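You operate a simulated robot arm through the tools that you are given. There is no shell and no other tool.

You run a simulated robot arm. Do the job below in one go: nothing can be reset, and whatever is moved stays where it is left.

## Task
Put things in order on the dining table top. At the end: the small jar (marked "PAPRIKA") from the dining table top stands where the yoghurt pot (marked "Apricot") stood; the teal tub from the dining table top stands where the small jar stood; the yoghurt pot from the dining table top stands on top of the bagel; the brown drink can (marked "Cola") is on the grey coaster; the folded red cloth stands where the teal tub stood; whatever was shut is shut again. Leave all else as you found it, and nothing knocked over. Set down upright: drink can.

Only the result counts: the job must be done as asked and must still hold three seconds after the hand-in. Knocking over, shifting, dropping, spilling or breaking anything else fails it. Flat cloth is picked up by pressing the open fingertips on it (5 to 10 N) and closing them slowly along it; thin cloth reads only 2 to 8 mm in the jaws.

## Robot
A 7-joint arm with a two-finger parallel gripper, fixed in place. Base frame: the origin is at the foot of the arm, x ahead of it, y to its left, z up; the work surface is at about z = 0. Units: mm, rad, N and s.
With the tool pointing down near the work surface it reaches from about 240 to 620 mm from the base axis. Its first joint turns from -1.152 to 1.152 rad. Payload 2.6 kg.
The TCP is the grasp point between the finger pads, 30 mm short of the fingertips. In the tool frame z runs along the fingers and y along their closing line. The gripper opens to 94 mm. The fingers are 28 mm wide and 10 mm thick; the gripper's body (50 by 96 mm) begins 55 mm behind the TCP.
Orientation is that of the tool frame in the base frame, as a unit quaternion [x, y, z, w]. With the fingers straight down and closing along the base's y, the tool's x points along the base's -x, its y along +y and its z along -z.

## Interface
- The arm moves only by the tool drive_tool. Its argument "targets" is one flat list of numbers, 6 for each row, row after row: the shift along the base's x, y, z in mm, then the turn, a rotation vector about the base's x, y, z in rad. In form: [dx, dy, dz, wx, wy, wz, dx, dy, dz, wx, wy, wz, ...]. A call has 1 to 20 rows; each row is the pose to reach, as a shift and turn from the pose commanded when the call began. "jaw" is the finger opening in mm, from 0 to 94, set as the call begins (left out, the last holds). A row lasts 0.2 s, in which the tool goes at most 50 mm and 0.15 rad; a call with a longer step from one row to the next is refused whole, and so is a gripper value outside its range. A pose out of reach is approached as far as the arm can. The call stops where the force on the tool passes 40 N (or 10 N more than at its start, if that is more) or the arm is blocked; 0.2 s more then pass. Each finger travels about 72 mm/s and halts on what it meets, pressing with about 43 N; the grip force reading is that of the motor and also rises with nothing between the fingers. The clock runs only during rows and for 0.2 s after the last one: add rows that repeat a pose to give the fingers time. The reply holds the time, the measured pose of the TCP, the force on the tool along the base axes, the opening and the grip force, in the units named above and with some noise, with the torque about the TCP (base axes, N m) and any sound that the robot's microphone picked up.
- Cameras (640 x 400 px; columns grow to the right, rows downward): "scene" is fixed at [30, 437.7, 546.4]; the picture's right is [-0.76, -0.65, 0.00], its down [-0.48, 0.56, -0.68] and it looks along [0.44, -0.52, -0.73] (base axes); focal length 226 px, centre (320, 200). "wrist" rides on the gripper at [76, 14, -102] in the tool frame; the picture's right is [-0.18, 0.98, 0.00], its down [-0.75, -0.14, -0.64] and it looks along [-0.63, -0.12, 0.77] (tool axes); focal length 243 px, centre (320, 200). There is no depth. A picture from a camera that has moved, and an enlarged one, comes with that camera's place and axes in the base frame and with its lens.
- grab_frame(camera): a new picture of that camera. It takes no simulated time.
- close_up(camera, box): a new picture of the part [left, top, right, bottom] of that camera's present view, enlarged. It takes no simulated time.
- finish_job(): hands the job in; it is judged then, once.

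Nothing tells you positions but the pictures and the camera data. Unless the task says otherwise, let go and move clear before handing in.

The tools are called after "Request:" by a JSON object that holds its "op" and its "data". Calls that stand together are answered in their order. drive_tool: Moves the arm, as the interface text tells. Its arguments: {"type":"object","properties":{"targets":{"type":"array","items":{"type":"number"}},"jaw":{"type":"number"}},"required":["targets"]} The other tools are called the same way: grab_frame (camera) takes a picture; close_up (camera, box) takes an enlarged picture of a part of a camera's view; finish_job () hands the job in.

At the start:

```text
t: 0.0
ee_pos: [408.2, -122.8, 296.4]
tool_rot: [-0.001, 1.0, 0.0, 0.001]
contact_force: [-0.4, 0.3, -0.6]
wrist_torque: [-0.06, 0.0, -0.02]
width: 94.0
grip_force: 0.1
```

scene: 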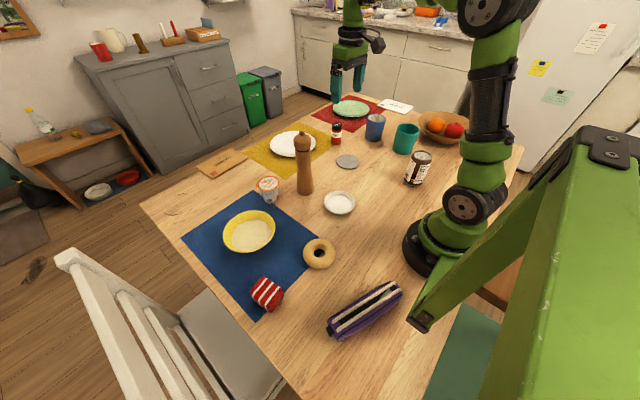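
wrist: 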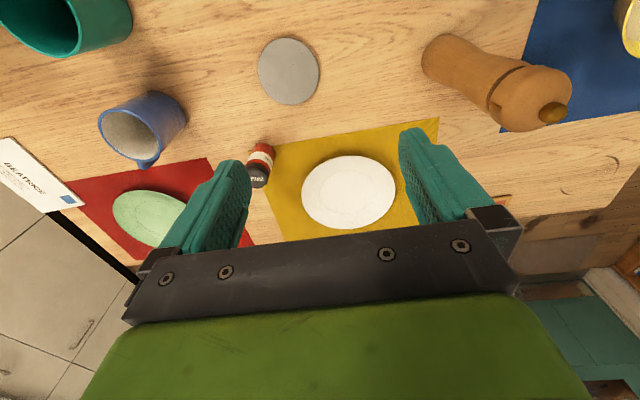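

I see a dining table with a bagel, yoghurt pot, pepper mill, a small dark-topped jar, a can-like thing near the arm, a teal tub, a coaster and a striped red cloth. I'll take enlarged pictures to identify each thing before moving.

Request:
{"op": "close_up", "data": {"camera": "scene", "box": [300, 80, 480, 200]}}

Request:
{"op": "close_up", "data": {"camera": "scene", "box": [200, 160, 360, 260]}}

Request:
{"op": "close_up", "data": {"camera": "scene", "box": [220, 230, 420, 350]}}

Request:
{"op": "close_up", "data": {"camera": "wrist", "box": [0, 0, 320, 200]}}

```text
3.33 times, centred on (390, 140) of scene
camera zoom: at [30.0, 437.7, 546.4], right [-0.76, -0.65, 0.0], down [-0.48, 0.56, -0.68], along [0.44, -0.52, -0.73], focal length 753 px, centre (87, 400)
```

zoom: 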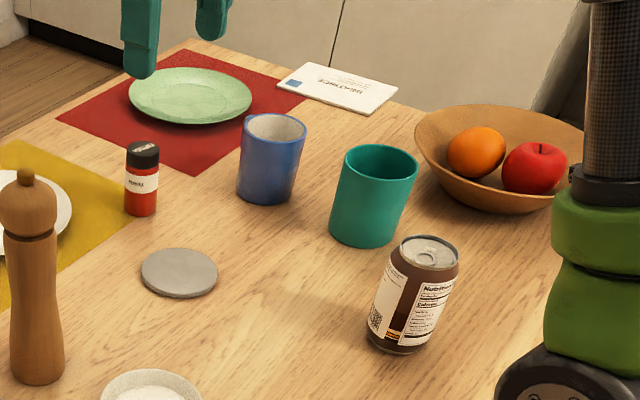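

```text
4.00 times, centred on (280, 210) of scene
camera zoom: at [30.0, 437.7, 546.4], right [-0.76, -0.65, 0.0], down [-0.48, 0.56, -0.68], along [0.44, -0.52, -0.73], focal length 904 px, centre (480, 160)
```

zoom: 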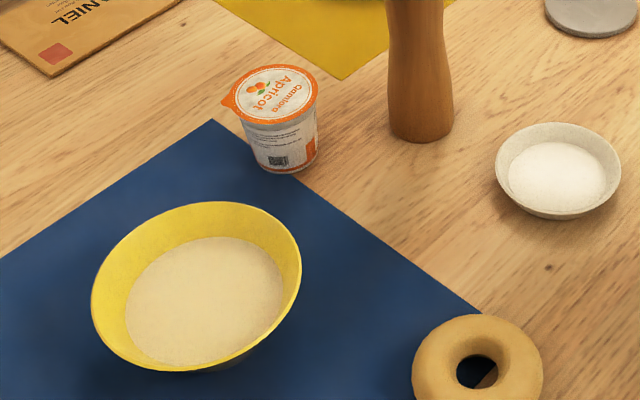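

```text
3.20 times, centred on (320, 290) of scene
camera zoom: at [30.0, 437.7, 546.4], right [-0.76, -0.65, 0.0], down [-0.48, 0.56, -0.68], along [0.44, -0.52, -0.73], focal length 723 px, centre (320, -88)
```

zoom: 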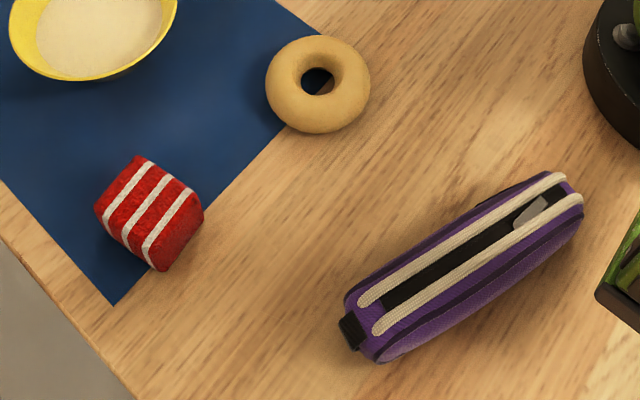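

```text
2.00 times, centred on (160, 100) of wrist
camera zoom: at [333.5, -108.0, 398.8], right [0.18, 0.98, 0.0], down [0.75, -0.14, 0.64], along [0.63, -0.12, -0.77], focal length 485 px, centre (640, 400)
```

zoom: 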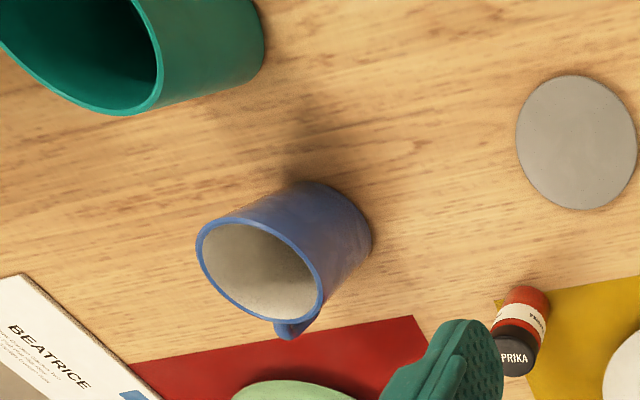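

The yoghurt pot is near (491, 151), the bagel near (228, 208), the jar near (534, -259), the tub near (294, -409), the can near (165, -235), the coaster near (409, -173) and the cloth near (250, 368). I'll carry the wrist camera over the pot and bagel side to refine these.

Request:
{"op": "drive_tool", "data": {"targets": [-16, 39, 0, 0, 0, 0, -32, 78, 0, 0, 0, 0, -48, 117, 0, 0, 0, 0, -64, 156, 0, 0, 0, 0, -80, 195, 0, 0, 0, 0, -96, 234, 0, 0, 0, 0, -112, 273, 0, 0, 0, 0, -128, 313, 0, 0, 0, 0, -128, 313, 0, 0, 0, 0], "jaw": 94}}

Request:
{"op": "grab_frame", "data": {"camera": "wrist"}}

Request:
{"op": "grab_frame", "data": {"camera": "scene"}}

```text
t: 2.0
ee_pos: [281.8, 191.5, 296.4]
tool_rot: [0.0, 1.0, 0.0, 0.0]
contact_force: [0.1, 0.1, -1.1]
wrist_torque: [0.01, -0.01, -0.05]
width: 94.2
grip_force: 0.1
```

```text
taken
camera wrist: at [205.4, 205.9, 398.4], right [0.18, 0.98, 0.0], down [0.75, -0.14, 0.64], along [0.63, -0.12, -0.77], focal length 243 px, centre (320, 200)
```

wrist: 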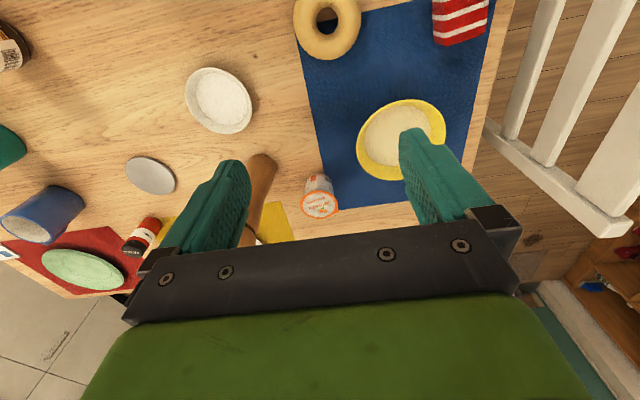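

```text
taken
```

scene: 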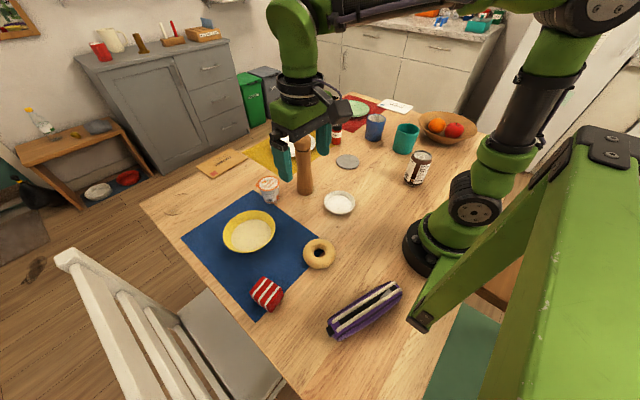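

The wrist camera now sees the pot, the bagel and part of the cloth. I'll enlarge those parts to measure them.

Request:
{"op": "close_up", "data": {"camera": "wrist", "box": [260, 140, 388, 220]}}

Request:
{"op": "close_up", "data": {"camera": "wrist", "box": [270, 0, 398, 80]}}

Request:
{"op": "close_up", "data": {"camera": "wrist", "box": [80, 140, 208, 220]}}

Request:
{"op": "close_up", "data": {"camera": "scene", "box": [230, 160, 310, 210]}}

```text
5.00 times, centred on (324, 180) of wrist
camera zoom: at [205.4, 205.9, 398.4], right [0.18, 0.98, 0.0], down [0.75, -0.14, 0.64], along [0.63, -0.12, -0.77], focal length 1213 px, centre (300, 300)
```

zoom: 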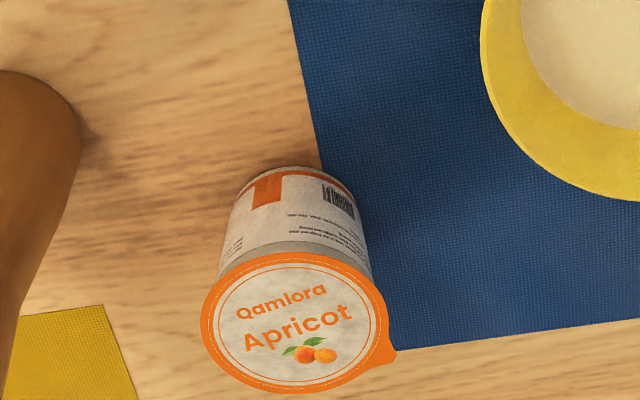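

```text
5.00 times, centred on (334, 40) of wrist
camera zoom: at [205.4, 205.9, 398.4], right [0.18, 0.98, 0.0], down [0.75, -0.14, 0.64], along [0.63, -0.12, -0.77], focal length 1213 px, centre (250, 1000)
```

zoom: 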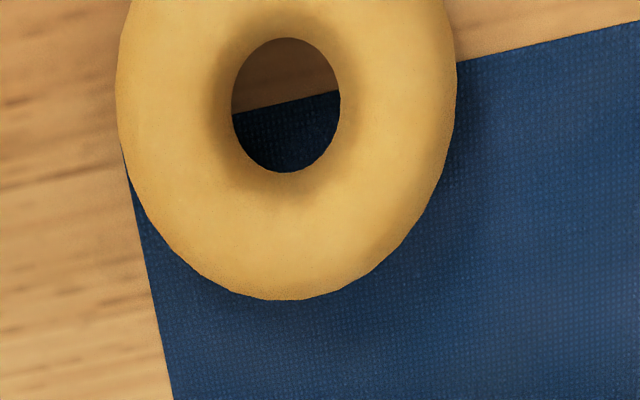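

```text
5.00 times, centred on (144, 180) of wrist
camera zoom: at [205.4, 205.9, 398.4], right [0.18, 0.98, 0.0], down [0.75, -0.14, 0.64], along [0.63, -0.12, -0.77], focal length 1213 px, centre (1200, 300)
```

zoom: 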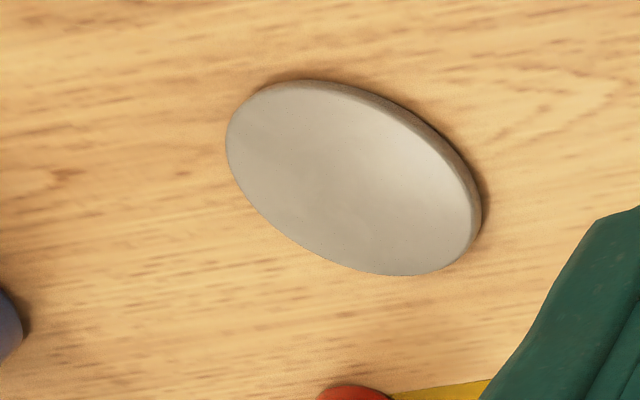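

```text
8.00 times, centred on (270, 185) of scene
camera zoom: at [30.0, 437.7, 546.4], right [-0.76, -0.65, 0.0], down [-0.48, 0.56, -0.68], along [0.44, -0.52, -0.73], focal length 1808 px, centre (720, 320)
```

zoom: 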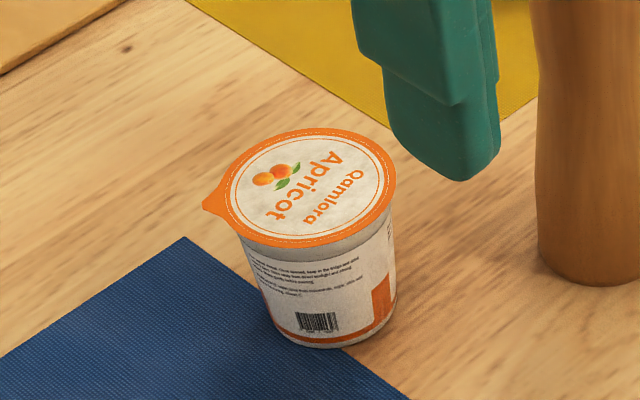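

The wrist view puts the pot's base near (484, 153) with a lid about 66 mm wide and a tab toward +x+y. The bagel is near (228, 211) and the coaster near (407, -169). Next I'll hover over the pot with a small turn that keeps the fingers off the tab.

Request:
{"op": "drive_tool", "data": {"targets": [34, -6.5, -19, 0, 0, 0.06, 68, -13, -38, 0, 0, 0.12, 102, -19.5, -57, 0, 0, 0.18, 136, -26, -76, 0, 0, 0.24, 170, -32, -96, 0, 0, 0.3, 203, -38.6, -116, 0, 0, 0.35, 203, -38.6, -116, 0, 0, 0.35], "jaw": 94}}

Request:
{"op": "grab_frame", "data": {"camera": "wrist"}}

Request:
{"op": "grab_frame", "data": {"camera": "scene"}}

```text
t: 3.6
ee_pos: [485.1, 152.4, 180.6]
tool_rot: [-0.174, 0.985, -0.001, 0.001]
contact_force: [-0.4, -0.4, 0.2]
wrist_torque: [0.0, 0.01, 0.03]
width: 94.1
grip_force: 0.1
```

```text
taken
camera wrist: at [409.2, 139.4, 282.8], right [-0.17, 0.99, 0.0], down [0.76, 0.13, 0.64], along [0.63, 0.11, -0.77], focal length 243 px, centre (320, 200)
```

wrist: 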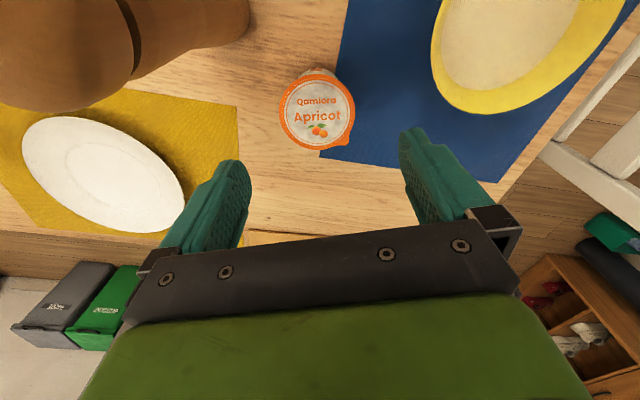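

```text
taken
```

scene: 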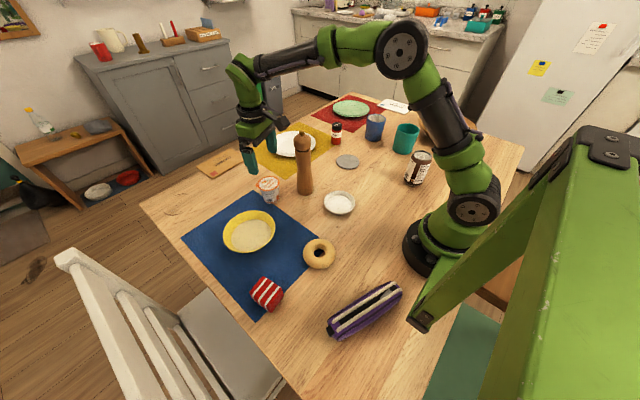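

The tool is above the pot, with the mill clear on the left of the wrist picture. I'll enlarge the pot to fix its centre and height.

Request:
{"op": "close_up", "data": {"camera": "wrist", "box": [256, 60, 384, 140]}}

```text
5.00 times, centred on (320, 100) of wrist
camera zoom: at [409.2, 139.4, 282.8], right [-0.17, 0.99, 0.0], down [0.76, 0.13, 0.64], along [0.63, 0.11, -0.77], focal length 1213 px, centre (320, 700)
```

zoom: 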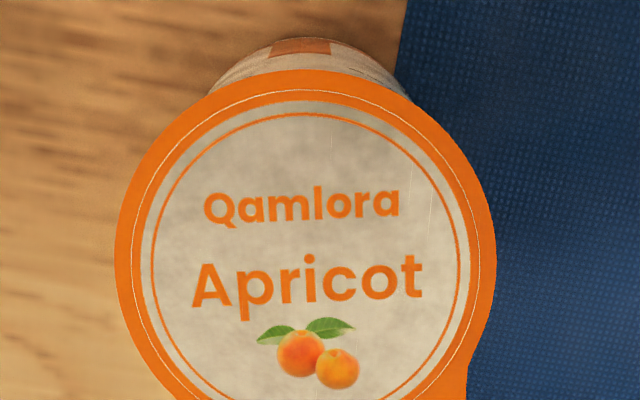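

The lid centre comes out near (485, 150.5) and its top at about 73 mm. I'll go straight down so that the rim sits between the pads, and check before closing.

Request:
{"op": "drive_tool", "data": {"targets": [0, -1, -30, 0, 0, 0, 0, -2, -60, 0, 0, 0, 0, -2, -90, 0, 0, 0, 0, -2, -116, 0, 0, 0, 0, -2, -116, 0, 0, 0], "jaw": 94}}

Request:
{"op": "grab_frame", "data": {"camera": "wrist"}}

Request:
{"op": "close_up", "data": {"camera": "scene", "box": [190, 100, 350, 200]}}

```text
t: 4.8
ee_pos: [484.6, 149.8, 65.5]
tool_rot: [-0.174, 0.985, -0.001, 0.0]
contact_force: [0.0, 0.4, 0.2]
wrist_torque: [-0.01, 0.01, 0.0]
width: 94.1
grip_force: 0.0
```

```text
taken
camera wrist: at [408.1, 137.7, 166.7], right [-0.16, 0.99, 0.0], down [0.76, 0.13, 0.64], along [0.63, 0.11, -0.77], focal length 243 px, centre (320, 200)
```

wrist: 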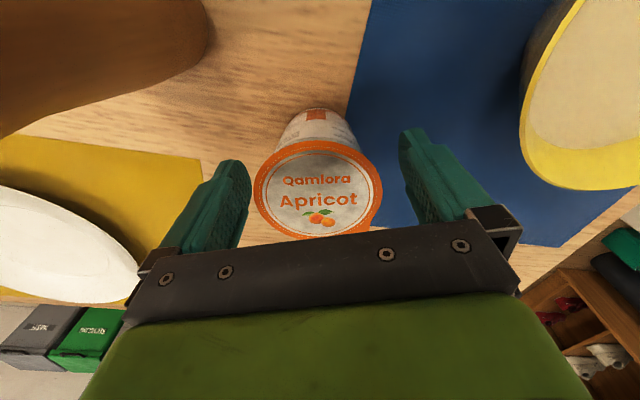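

```text
4.00 times, centred on (270, 150) of scene
camera zoom: at [30.0, 437.7, 546.4], right [-0.76, -0.65, 0.0], down [-0.48, 0.56, -0.68], along [0.44, -0.52, -0.73], focal length 904 px, centre (520, 400)
```

zoom: 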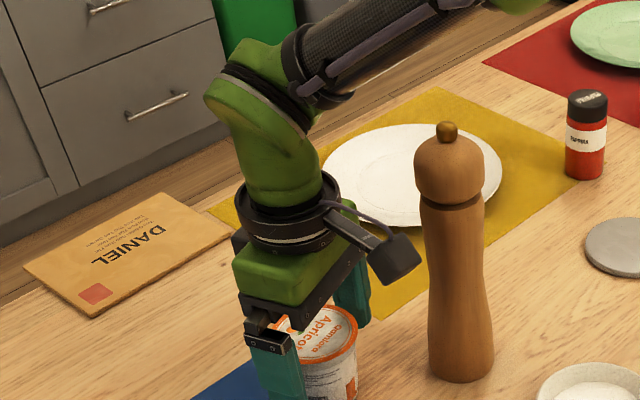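

The lid sits centred between the fingers and the tab is clear of both pads. Closing on the rim now.

Request:
{"op": "drive_tool", "data": {"targets": [0, 0, 0, 0, 0, 0, 0, 0, 0, 0, 0, 0, 0, 0, 0, 0, 0, 0, 0, 0, 0, 0, 0, 0, 0, 0, 0, 0, 0, 0], "jaw": 50}}

Request:
{"op": "grab_frame", "data": {"camera": "wrist"}}

```text
t: 6.0
ee_pos: [484.3, 150.2, 65.5]
tool_rot: [-0.175, 0.985, 0.0, 0.0]
contact_force: [-0.9, 0.2, 0.1]
wrist_torque: [-0.04, 0.05, 0.0]
width: 69.8
grip_force: 43.3
```

```text
taken
camera wrist: at [408.1, 137.6, 167.0], right [-0.16, 0.99, 0.0], down [0.76, 0.13, 0.64], along [0.63, 0.11, -0.77], focal length 243 px, centre (320, 200)
```

wrist: 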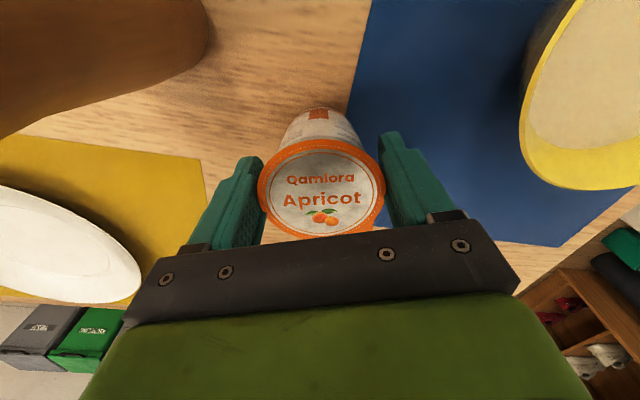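

The fingers stopped at 69.8 mm with a firm grip on the pot's rim. I'll lift it clear and carry it toward the bagel, stopping short to look.

Request:
{"op": "drive_tool", "data": {"targets": [0, 0, 10, 0, 0, 0, 0, 0, 40, 0, 0, 0, 0, 0, 80, 0, 0, 0, 0, 0, 115, 0, 0, 0, -30, 7, 115, 0, 0, 0, -70, 16, 115, 0, 0, 0, -110, 25, 115, 0, 0, 0, -150, 34, 115, 0, 0, 0, -185, 43, 115, 0, 0, 0, -216, 50, 115, 0, 0, 0, -216, 50, 115, 0, 0, 0]}}

Request:
{"op": "grab_frame", "data": {"camera": "wrist"}}

Request:
{"op": "grab_frame", "data": {"camera": "scene"}}

```text
t: 8.4
ee_pos: [268.0, 199.1, 178.5]
tool_rot: [-0.174, 0.985, 0.0, 0.0]
contact_force: [-0.7, -0.4, -2.3]
wrist_torque: [0.0, 0.02, 0.02]
width: 69.6
grip_force: 43.4
```

```text
taken
camera wrist: at [191.8, 187.8, 281.1], right [-0.16, 0.99, 0.0], down [0.76, 0.13, 0.64], along [0.63, 0.11, -0.77], focal length 243 px, centre (320, 200)
```

wrist: 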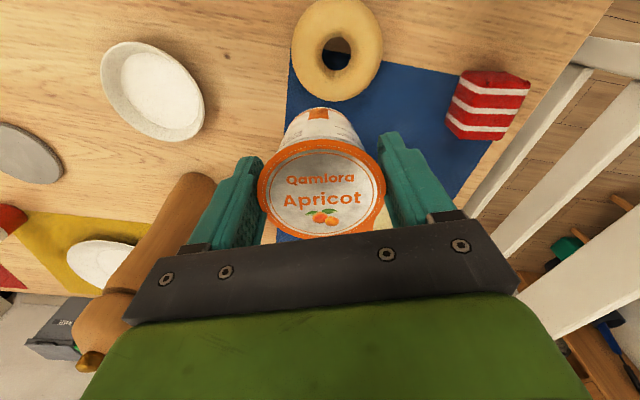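

```text
taken
```

scene: 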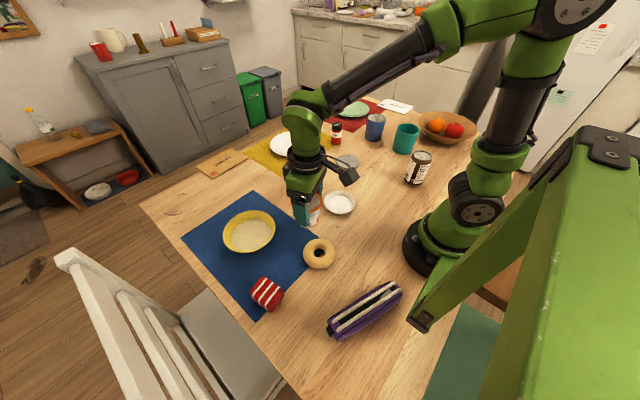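

The pot hangs level in the gripper and the bagel is in view just beyond it. I'll enlarge the bagel and the cloth to fix their places.

Request:
{"op": "close_up", "data": {"camera": "wrist", "box": [272, 0, 400, 80]}}

Request:
{"op": "close_up", "data": {"camera": "wrist", "box": [424, 60, 552, 140]}}

Request:
{"op": "close_up", "data": {"camera": "scene", "box": [240, 170, 352, 240]}}

```text
5.00 times, centred on (336, 40) of wrist
camera zoom: at [191.8, 187.8, 281.1], right [-0.16, 0.99, 0.0], down [0.76, 0.13, 0.64], along [0.63, 0.11, -0.77], focal length 1213 px, centre (240, 1000)
```

zoom: 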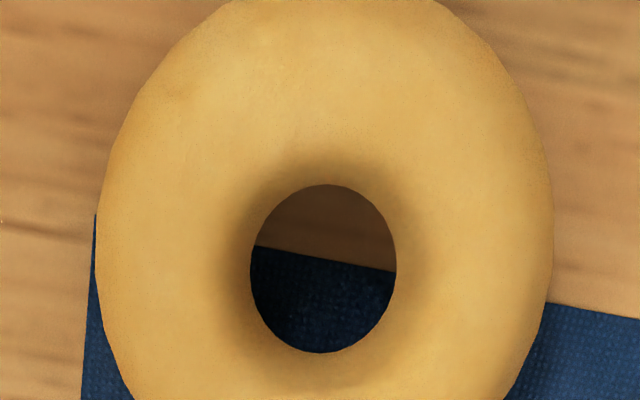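

```text
5.00 times, centred on (488, 100) of wrist
camera zoom: at [191.8, 187.8, 281.1], right [-0.16, 0.99, 0.0], down [0.76, 0.13, 0.64], along [0.63, 0.11, -0.77], focal length 1213 px, centre (-520, 700)
```

zoom: 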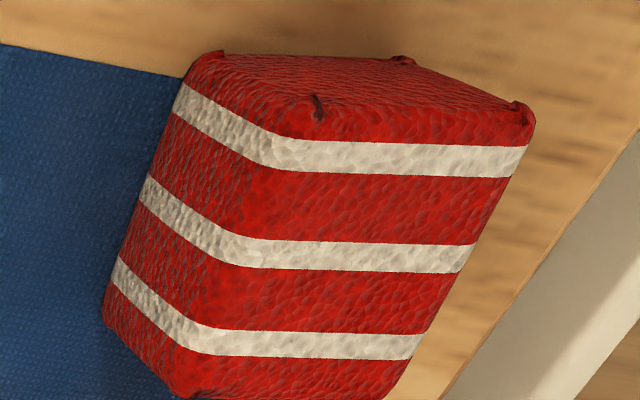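

```text
5.71 times, centred on (296, 205) of scene
camera zoom: at [30.0, 437.7, 546.4], right [-0.76, -0.65, 0.0], down [-0.48, 0.56, -0.68], along [0.44, -0.52, -0.73], focal length 1291 px, centre (457, 171)
```

zoom: 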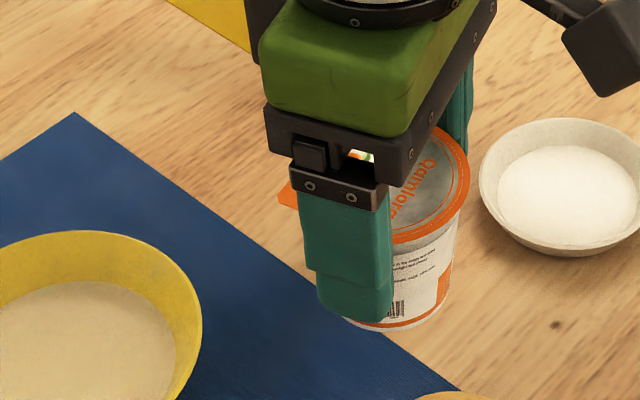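

The bagel centre is near (229.4, 210.5). I'll check how the pot sits relative to the grasp point before setting it down.

Request:
{"op": "close_up", "data": {"camera": "wrist", "box": [240, 90, 400, 190]}}

Request:
{"op": "close_up", "data": {"camera": "wrist", "box": [240, 150, 400, 250]}}

```text
4.00 times, centred on (320, 140) of wrist
camera zoom: at [191.8, 187.8, 281.1], right [-0.16, 0.99, 0.0], down [0.76, 0.13, 0.64], along [0.63, 0.11, -0.77], focal length 970 px, centre (320, 440)
```

zoom: 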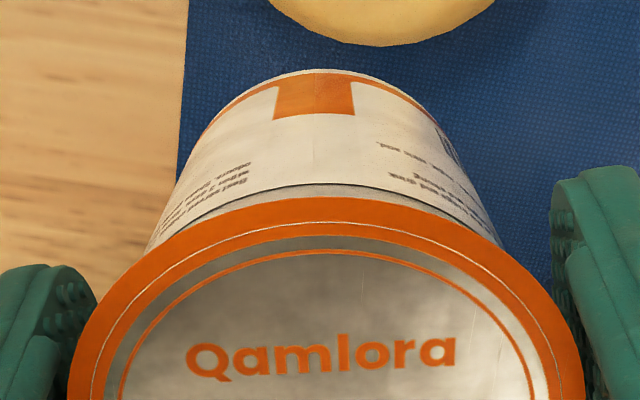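

```text
4.00 times, centred on (320, 200) of wrist
camera zoom: at [191.8, 187.8, 281.1], right [-0.16, 0.99, 0.0], down [0.76, 0.13, 0.64], along [0.63, 0.11, -0.77], focal length 970 px, centre (320, 200)
```

zoom: 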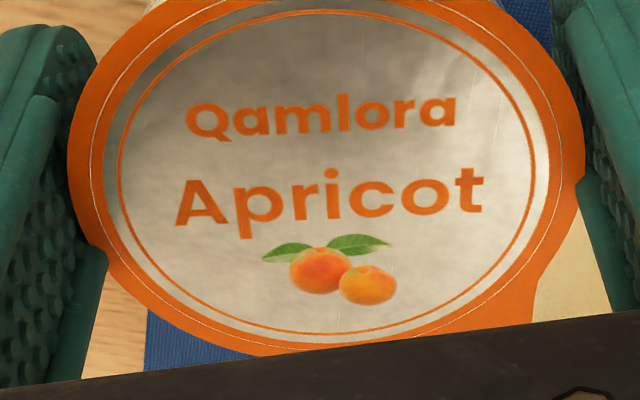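

The pot's centre sits about 5 mm ahead of the grasp point and its height is about 67 mm. I'll allow for that offset, line it up over the bagel and stop about 10 mm above it.

Request:
{"op": "drive_tool", "data": {"targets": [-15, 3, 0, 0, 0, 0, -30, 6, 0, 0, 0, 0, -43.7, 8.5, 0, 0, 0, 0, -43.7, 8.5, -30, 0, 0, 0, -43.7, 8.5, -60, 0, 0, 0, -43.7, 8.5, -74, 0, 0, 0, -43.7, 8.5, -74, 0, 0, 0]}}

Request:
{"op": "close_up", "data": {"camera": "scene", "box": [260, 200, 388, 280]}}

Request:
{"op": "grab_frame", "data": {"camera": "wrist"}}

```text
t: 10.0
ee_pos: [225.5, 208.9, 106.0]
tool_rot: [-0.174, 0.985, 0.0, 0.0]
contact_force: [0.6, 0.7, -1.7]
wrist_torque: [-0.03, 0.03, 0.02]
width: 69.6
grip_force: 42.9
```

```text
5.00 times, centred on (324, 240) of scene
camera zoom: at [30.0, 437.7, 546.4], right [-0.76, -0.65, 0.0], down [-0.48, 0.56, -0.68], along [0.44, -0.52, -0.73], focal length 1130 px, centre (300, 0)
```

zoom: 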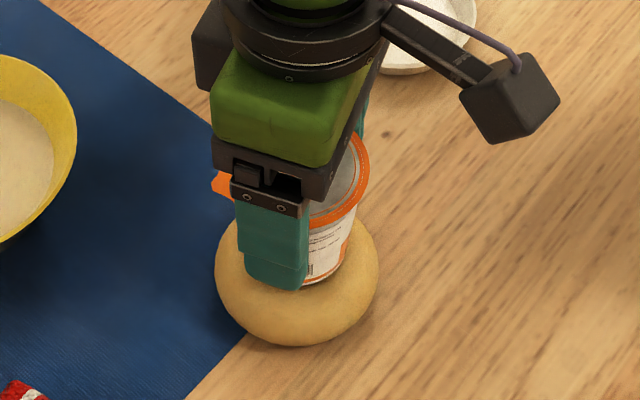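

```text
taken
camera wrist: at [148.6, 196.3, 207.5], right [-0.16, 0.99, 0.0], down [0.76, 0.13, 0.64], along [0.63, 0.11, -0.77], focal length 243 px, centre (320, 200)
```

wrist: 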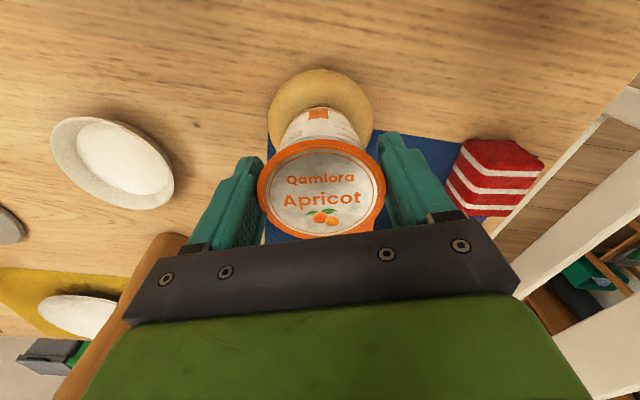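

Seen from both cameras, the pot's base is centred over the bagel. I'll lower it gently in small steps and watch the force.

Request:
{"op": "drive_tool", "data": {"targets": [0, 0, -3, 0, 0, 0, 0, 0, -6, 0, 0, 0, 0, 0, -8, 0, 0, 0, 0, 0, -9, 0, 0, 0]}}

```text
t: 11.0
ee_pos: [224.0, 209.8, 96.1]
tool_rot: [-0.174, 0.985, 0.001, 0.0]
contact_force: [0.2, -0.1, -1.6]
wrist_torque: [-0.01, 0.02, -0.04]
width: 69.7
grip_force: 42.8
```

Request:
{"op": "drive_tool", "data": {"targets": [0, 0, -1, 0, 0, 0, 0, 0, -2, 0, 0, 0]}}

Request:
{"op": "close_up", "data": {"camera": "scene", "box": [280, 215, 360, 265]}}

```text
t: 11.6
ee_pos: [225.1, 207.6, 96.4]
tool_rot: [-0.174, 0.985, 0.0, 0.0]
contact_force: [-3.1, -5.2, 20.4]
wrist_torque: [-0.27, 0.16, -0.15]
width: 69.5
grip_force: 42.6
```

```text
8.00 times, centred on (320, 240) of scene
camera zoom: at [30.0, 437.7, 546.5], right [-0.76, -0.65, 0.0], down [-0.47, 0.56, -0.68], along [0.44, -0.52, -0.73], focal length 1808 px, centre (320, -120)
```

zoom: 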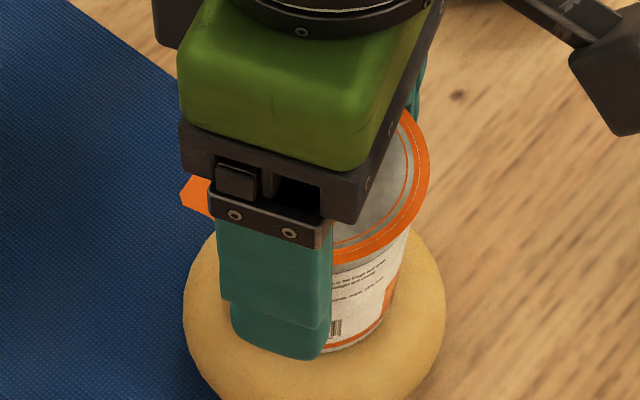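

The pot has met the bagel with about 20 N. I'll ease off one millimetre and open the fingers slowly.

Request:
{"op": "drive_tool", "data": {"targets": [0, 0, 1, 0, 0, 0, 0, 0, 1, 0, 0, 0]}}

Request:
{"op": "drive_tool", "data": {"targets": [0, 0, 0, 0, 0, 0, 0, 0, 0, 0, 0, 0, 0, 0, 0, 0, 0, 0], "jaw": 78}}

Request:
{"op": "grab_frame", "data": {"camera": "wrist"}}

Request:
{"op": "close_up", "data": {"camera": "scene", "box": [280, 215, 360, 265]}}

```text
t: 12.2
ee_pos: [224.5, 208.0, 95.4]
tool_rot: [-0.174, 0.985, 0.0, 0.001]
contact_force: [1.5, 1.0, 3.1]
wrist_torque: [0.13, -0.25, -0.03]
width: 69.4
grip_force: 42.7
```

```text
t: 13.0
ee_pos: [224.3, 207.8, 95.5]
tool_rot: [-0.173, 0.985, 0.0, 0.0]
contact_force: [0.7, 0.2, -0.5]
wrist_torque: [0.03, -0.04, -0.01]
width: 78.2
grip_force: 0.0
```

```text
taken
camera wrist: at [148.4, 196.0, 197.6], right [-0.16, 0.99, 0.0], down [0.76, 0.13, 0.64], along [0.63, 0.11, -0.77], focal length 243 px, centre (320, 200)
```

wrist: 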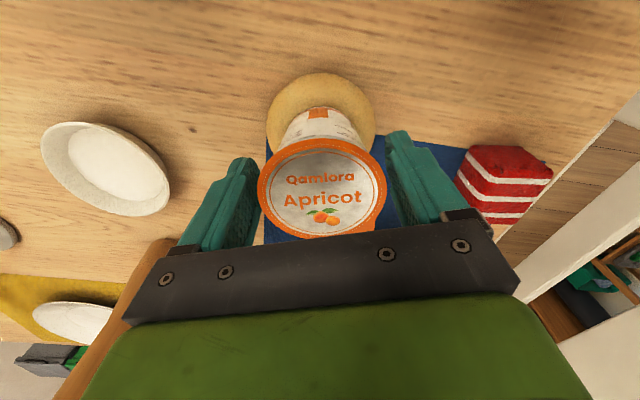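

```text
8.00 times, centred on (320, 240) of scene
camera zoom: at [30.0, 437.7, 546.4], right [-0.76, -0.65, 0.0], down [-0.48, 0.56, -0.68], along [0.44, -0.52, -0.73], focal length 1808 px, centre (320, -120)
```

zoom: 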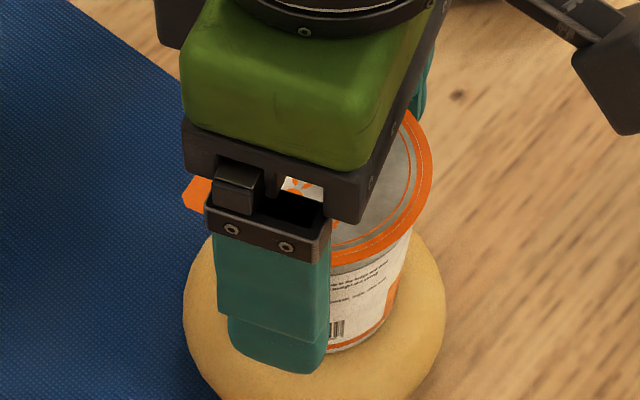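

The pot stands on the bagel by itself. I'll open fully and rise straight up.

Request:
{"op": "drive_tool", "data": {"targets": [0, 0, 0, 0, 0, 0, 0, 0, 0, 0, 0, 0, 0, 0, 15, 0, 0, 0, 0, 0, 40, 0, 0, 0, 0, 0, 80, 0, 0, 0, 0, 0, 120, 0, 0, 0, 0, 0, 160, 0, 0, 0, 0, 0, 195, 0, 0, 0, 0, 0, 195, 0, 0, 0], "jaw": 94}}

Request:
{"op": "grab_frame", "data": {"camera": "scene"}}

Request:
{"op": "close_up", "data": {"camera": "scene", "box": [270, 200, 366, 260]}}

Request:
{"op": "grab_frame", "data": {"camera": "wrist"}}

```text
t: 15.0
ee_pos: [223.6, 207.7, 292.1]
tool_rot: [-0.174, 0.985, 0.0, 0.0]
contact_force: [-0.4, 0.5, 0.2]
wrist_torque: [-0.01, -0.03, 0.0]
width: 93.8
grip_force: 0.0
```

```text
taken
```

scene: 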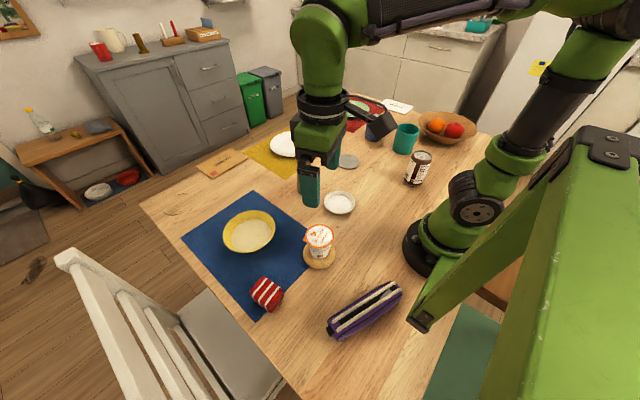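

```text
6.67 times, centred on (318, 230) of scene
camera zoom: at [30.0, 437.7, 546.4], right [-0.76, -0.65, 0.0], down [-0.48, 0.56, -0.68], along [0.44, -0.52, -0.73], focal length 1506 px, centre (333, 0)
```

zoom: 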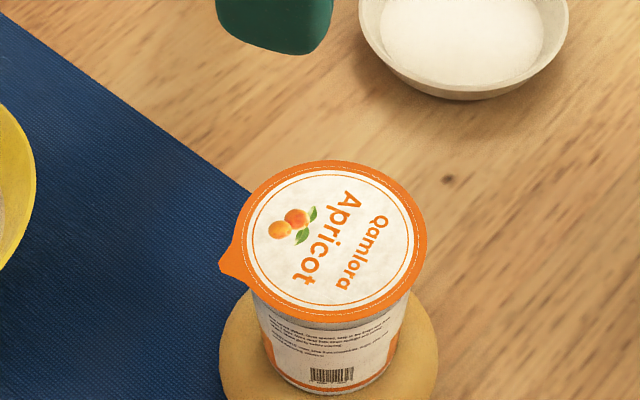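

```text
taken
camera wrist: at [148.5, 195.8, 394.0], right [-0.16, 0.99, 0.0], down [0.76, 0.13, 0.64], along [0.63, 0.11, -0.77], focal length 243 px, centre (320, 200)
```

wrist: 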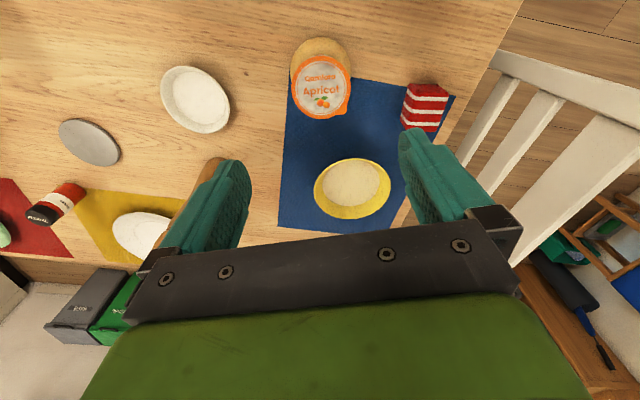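

The pot is in place on the bagel. Next I'll carry the open gripper over to the jar's side of the table, passing well clear of the mill.

Request:
{"op": "drive_tool", "data": {"targets": [15, -38, 0, 0, 0, -0.03, 30, -76, 0, 0, 0, -0.06, 45, -114, 0, 0, 0, -0.09, 60, -152, 0, 0, 0, -0.12, 75, -190, 0, 0, 0, -0.15, 90, -228, 0, 0, 0, -0.18, 105, -266, 0, 0, 0, -0.21, 120, -304, 0, 0, 0, -0.24, 135, -342, -5, 0, 0, -0.27, 150, -380, -15, 0, 0, -0.3, 165, -418, -30, 0, 0, -0.33, 175.5, -453, -41, 0, 0, -0.35, 175.5, -453, -41, 0, 0, -0.35]}}

Request:
{"op": "grab_frame", "data": {"camera": "wrist"}}

Request:
{"op": "grab_frame", "data": {"camera": "scene"}}

```text
t: 17.8
ee_pos: [400.5, -244.4, 249.2]
tool_rot: [0.0, 1.0, 0.0, 0.001]
contact_force: [0.2, 0.6, -0.2]
wrist_torque: [0.03, 0.05, -0.05]
width: 93.9
grip_force: 0.0
```

```text
taken
camera wrist: at [324.2, -229.4, 350.8], right [0.18, 0.98, 0.0], down [0.75, -0.14, 0.64], along [0.63, -0.12, -0.77], focal length 243 px, centre (320, 200)
```

wrist: 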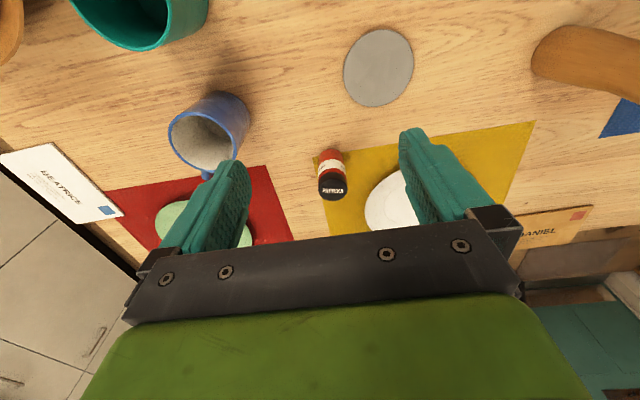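

```text
taken
```

scene: 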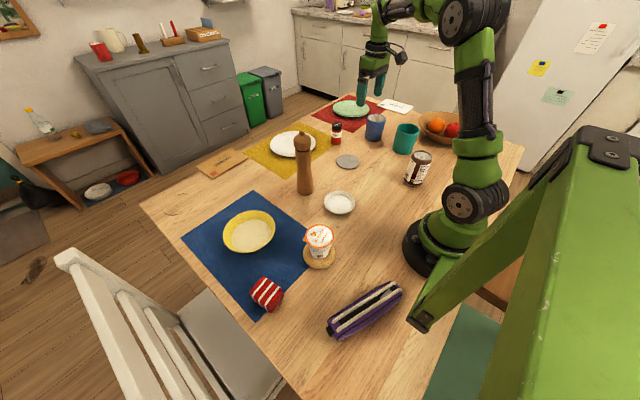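

The jar is now near the middle of the wrist view, at the corner of the yellow mat. I'll enlarge it and the coaster for exact places.

Request:
{"op": "close_up", "data": {"camera": "wrist", "box": [292, 135, 372, 215]}}

Request:
{"op": "close_up", "data": {"camera": "wrist", "box": [315, 20, 443, 110]}}

Request:
{"op": "close_up", "data": {"camera": "scene", "box": [310, 110, 374, 150]}}

```text
5.00 times, centred on (332, 175) of wrist
camera zoom: at [324.2, -229.4, 350.8], right [0.18, 0.98, 0.0], down [0.75, -0.14, 0.64], along [0.63, -0.12, -0.77], focal length 1213 px, centre (260, 325)
```

zoom: 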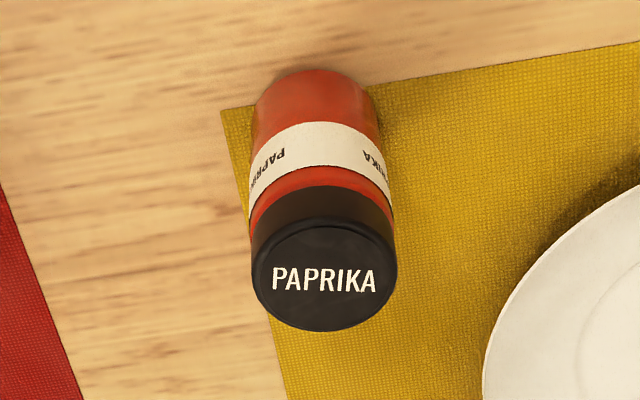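

```text
4.44 times, centred on (379, 65) of wrist
camera zoom: at [324.2, -229.4, 350.8], right [0.18, 0.98, 0.0], down [0.75, -0.14, 0.64], along [0.63, -0.12, -0.77], focal length 1078 px, centre (58, 800)
```

zoom: 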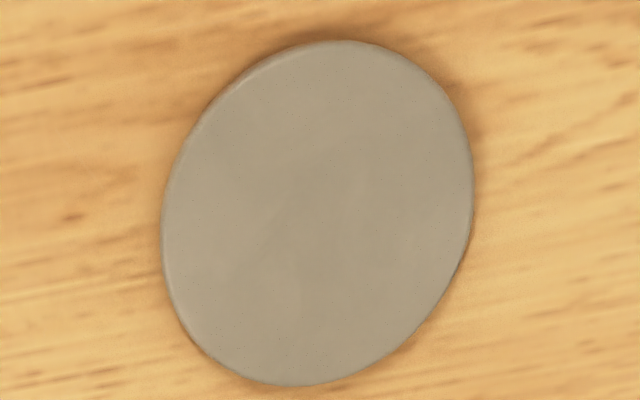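

```text
10.00 times, centred on (342, 130) of scene
camera zoom: at [30.1, 437.7, 546.4], right [-0.76, -0.65, 0.0], down [-0.48, 0.56, -0.68], along [0.44, -0.52, -0.73], focal length 2260 px, centre (100, 900)
```

zoom: 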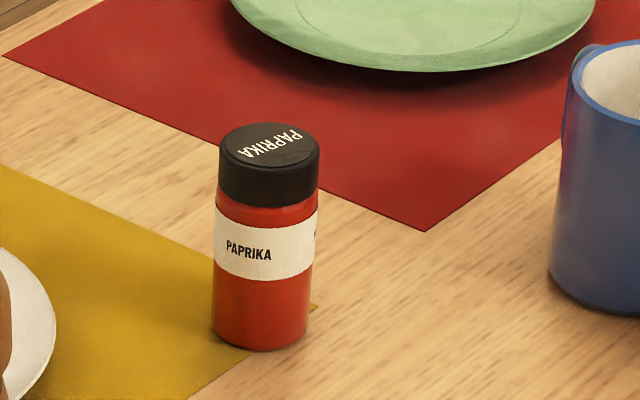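

The jar's centre works out near (531, -250) with a 41 mm width and about 81 mm height; the coaster is at (406, -169). I'll hover above the jar to confirm.

Request:
{"op": "drive_tool", "data": {"targets": [33, -1.5, -27, 0, 0, 0, 66, -3, -54, 0, 0, 0, 99, -4.5, -81, 0, 0, 0, 130.7, -6, -105, 0, 0, 0, 130.7, -6, -105, 0, 0, 0], "jaw": 94}}

Request:
{"op": "grab_frame", "data": {"camera": "wrist"}}

Request:
{"op": "close_up", "data": {"camera": "wrist", "box": [270, 100, 370, 200]}}

```text
t: 19.0
ee_pos: [529.8, -250.5, 144.6]
tool_rot: [0.001, 1.0, 0.0, 0.0]
contact_force: [0.1, -0.6, 0.6]
wrist_torque: [0.01, -0.02, 0.02]
width: 94.0
grip_force: 0.1
```

```text
taken
camera wrist: at [454.9, -235.3, 246.6], right [0.18, 0.98, 0.0], down [0.75, -0.14, 0.64], along [0.63, -0.12, -0.77], focal length 243 px, centre (320, 200)
```

wrist: 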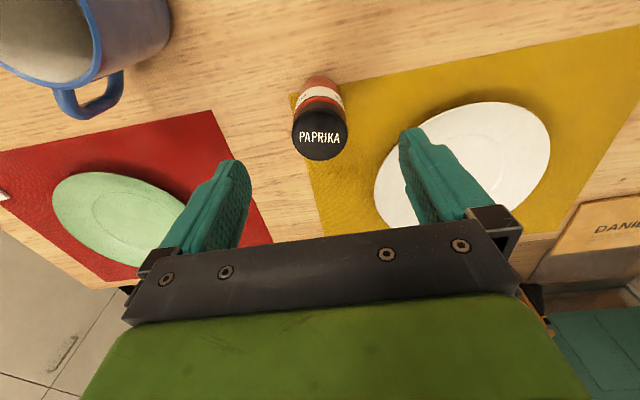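

```text
4.00 times, centred on (320, 150) of wrist
camera zoom: at [454.9, -235.3, 246.6], right [0.18, 0.98, 0.0], down [0.75, -0.14, 0.64], along [0.63, -0.12, -0.77], focal length 970 px, centre (320, 400)
```

zoom: 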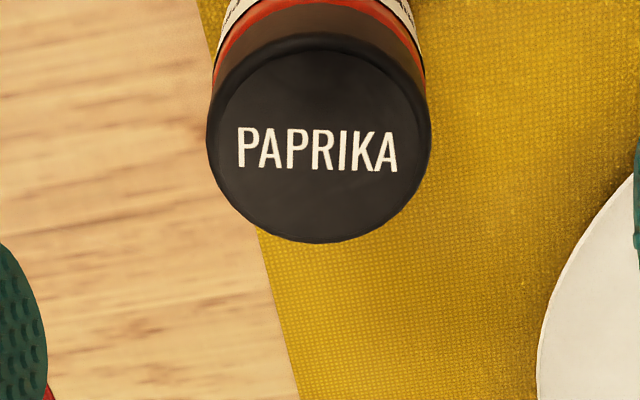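

The jar lies exactly under the grasp point. I'll go straight down to about mid-height and close.

Request:
{"op": "drive_tool", "data": {"targets": [0, 0, -30, 0, 0, 0, 0, 0, -60, 0, 0, 0, 0, 0, -85, 0, 0, 0, 0, 0, -95, 0, 0, 0, 0, 0, -95, 0, 0, 0], "jaw": 94}}

Request:
{"op": "drive_tool", "data": {"targets": [0, 0, 0, 0, 0, 0, 0, 0, 0, 0, 0, 0, 0, 0, 0, 0, 0, 0, 0, 0, 0, 0, 0, 0, 0, 0, 0, 0, 0, 0], "jaw": 30}}

Request:
{"op": "grab_frame", "data": {"camera": "wrist"}}

```text
t: 20.2
ee_pos: [531.5, -251.0, 50.8]
tool_rot: [0.0, 1.0, 0.0, 0.0]
contact_force: [0.5, -0.1, -0.6]
wrist_torque: [-0.01, 0.05, 0.01]
width: 93.9
grip_force: 0.1
```

```text
t: 21.4
ee_pos: [531.8, -250.0, 50.2]
tool_rot: [0.0, 1.0, -0.001, 0.0]
contact_force: [0.4, 0.1, -0.4]
wrist_torque: [-0.02, -0.01, 0.01]
width: 40.5
grip_force: 43.5
```

```text
taken
camera wrist: at [455.4, -235.6, 151.8], right [0.18, 0.98, 0.0], down [0.75, -0.14, 0.64], along [0.63, -0.12, -0.77], focal length 243 px, centre (320, 200)
```

wrist: 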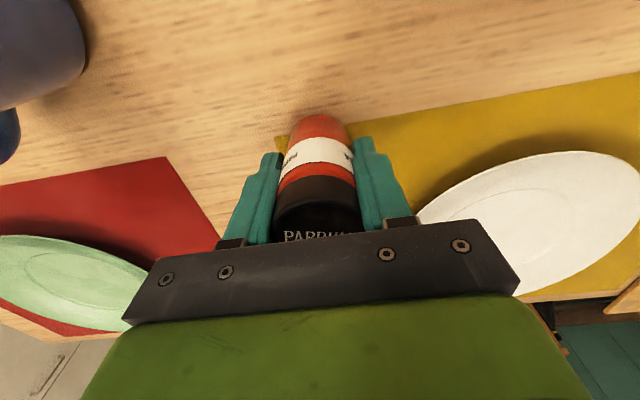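

The jar is held at 40.5 mm. I'll lift it and take it around the inner side of the mill, high up, to the spot where the pot stood.

Request:
{"op": "drive_tool", "data": {"targets": [0, 0, 10, 0, 0, 0, 0, 0, 40, 0, 0, 0, 0, 0, 80, 0, 0, 0, -20, 10, 115, 0, 0, 0, -55, 22, 135, 0, 0, 0, -90, 40, 155, 0, 0, 0, -125, 60, 170, 0, 0, 0, -160, 80, 185, 0, 0, 0, -190, 105, 190, 0, 0, 0, -205, 145, 190, 0, 0, 0, -215, 190, 190, 0, 0, 0, -220, 235, 190, 0, 0, 0, -220, 280, 190, 0, 0, 0, -215, 325, 190, 0, 0, 0, -200, 365, 190, 0, 0, 0, -170, 390, 190, 0, 0, 0, -130, 400, 180, 0, 0, 0, -90, 401, 160, 0, 0, 0, -60, 401, 140, 0, 0, 0, -60, 401, 140, 0, 0, 0]}}

Request:
{"op": "grab_frame", "data": {"camera": "wrist"}}

Request:
{"op": "grab_frame", "data": {"camera": "scene"}}

```text
t: 25.6
ee_pos: [470.7, 150.9, 189.9]
tool_rot: [0.0, 1.0, 0.001, 0.0]
contact_force: [-0.8, -0.8, -0.3]
wrist_torque: [0.0, -0.03, -0.03]
width: 40.5
grip_force: 42.9
```

```text
taken
camera wrist: at [395.1, 164.9, 291.7], right [0.18, 0.98, 0.0], down [0.75, -0.14, 0.64], along [0.63, -0.12, -0.77], focal length 243 px, centre (320, 200)
```

wrist: 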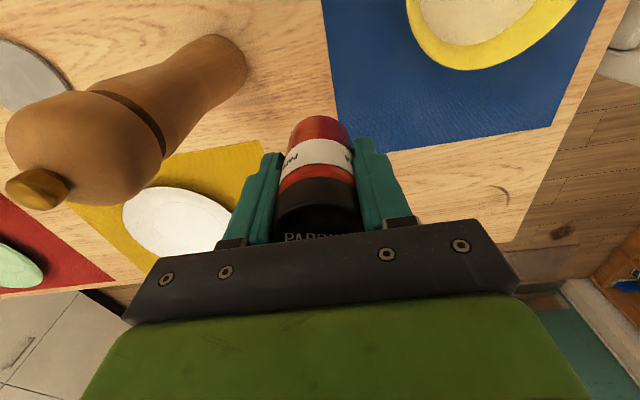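

```text
taken
```

scene: 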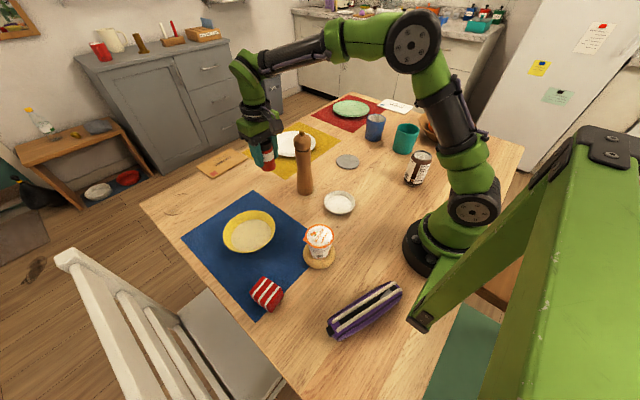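

The jar is just short of the pot's old spot. I'll move over it and lower to a few millimetres above the table.

Request:
{"op": "drive_tool", "data": {"targets": [17.5, 0, 0, 0, 0, 0, 17.5, 0, -40, 0, 0, 0, 17.5, 0, -80, 0, 0, 0, 17.5, 0, -115, 0, 0, 0, 17.5, 0, -130, 0, 0, 0, 17.5, 0, -135, 0, 0, 0, 17.5, 0, -135, 0, 0, 0]}}

Request:
{"op": "close_up", "data": {"camera": "scene", "box": [230, 160, 310, 210]}}

Request:
{"op": "grab_frame", "data": {"camera": "wrist"}}

```text
t: 27.2
ee_pos: [488.4, 150.1, 55.0]
tool_rot: [0.0, 1.0, 0.0, 0.0]
contact_force: [0.1, -0.3, -1.3]
wrist_torque: [0.02, 0.0, -0.02]
width: 40.6
grip_force: 42.8
```

```text
8.00 times, centred on (270, 185) of scene
camera zoom: at [30.0, 437.7, 546.4], right [-0.76, -0.65, 0.0], down [-0.48, 0.56, -0.68], along [0.44, -0.52, -0.73], focal length 1808 px, centre (720, 320)
```

zoom: 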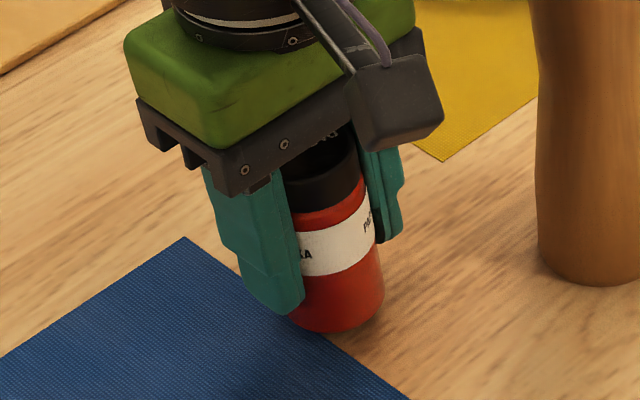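

```text
taken
camera wrist: at [412.4, 165.2, 156.2], right [0.18, 0.98, 0.0], down [0.75, -0.14, 0.64], along [0.63, -0.12, -0.77], focal length 243 px, centre (320, 200)
```

wrist: 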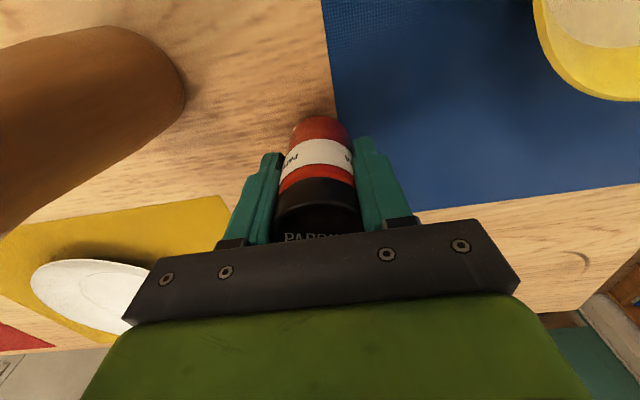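

The jar is within a couple of millimetres of where the pot's base was. I'll nudge it by 1 mm and lower it onto the table in fine steps.

Request:
{"op": "drive_tool", "data": {"targets": [1, 1, -2, 0, 0, 0, 1, 1, -3, 0, 0, 0, 1, 1, -4, 0, 0, 0]}}

```text
t: 28.0
ee_pos: [488.3, 151.0, 50.4]
tool_rot: [0.0, 1.0, 0.0, 0.0]
contact_force: [0.0, -0.7, -0.7]
wrist_torque: [0.03, 0.01, -0.01]
width: 40.5
grip_force: 42.5
```

Request:
{"op": "drive_tool", "data": {"targets": [0, 0, -0.7, 0, 0, 0, 0, 0, -1.4, 0, 0, 0]}}

```text
t: 28.6
ee_pos: [488.7, 152.1, 50.3]
tool_rot: [0.001, 1.0, 0.0, 0.0]
contact_force: [-0.3, 0.4, -1.9]
wrist_torque: [0.04, -0.04, 0.02]
width: 40.4
grip_force: 42.7
```

Still no contact shown; I'll go on in fine steps.

Request:
{"op": "drive_tool", "data": {"targets": [0, 0, -0.6, 0, 0, 0, 0, 0, -1.2, 0, 0, 0]}}

Request:
{"op": "close_up", "data": {"camera": "scene", "box": [230, 160, 310, 210]}}

```text
t: 29.2
ee_pos: [487.9, 151.8, 48.9]
tool_rot: [0.0, 1.0, 0.0, 0.001]
contact_force: [-3.7, -0.9, 9.7]
wrist_torque: [-0.09, 0.17, -0.01]
width: 40.2
grip_force: 42.8
```

```text
8.00 times, centred on (270, 185) of scene
camera zoom: at [30.0, 437.7, 546.4], right [-0.76, -0.65, 0.0], down [-0.47, 0.56, -0.68], along [0.44, -0.52, -0.73], focal length 1808 px, centre (720, 320)
```

zoom: 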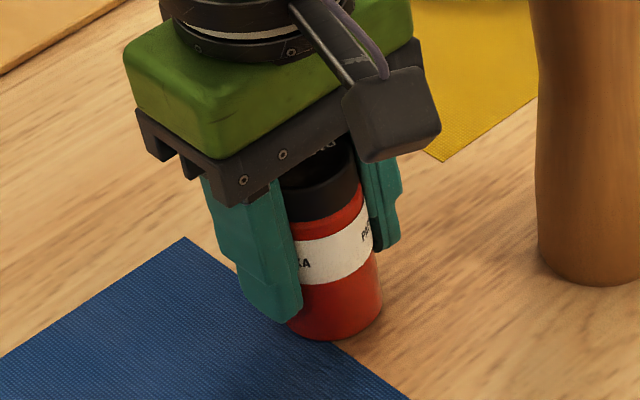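

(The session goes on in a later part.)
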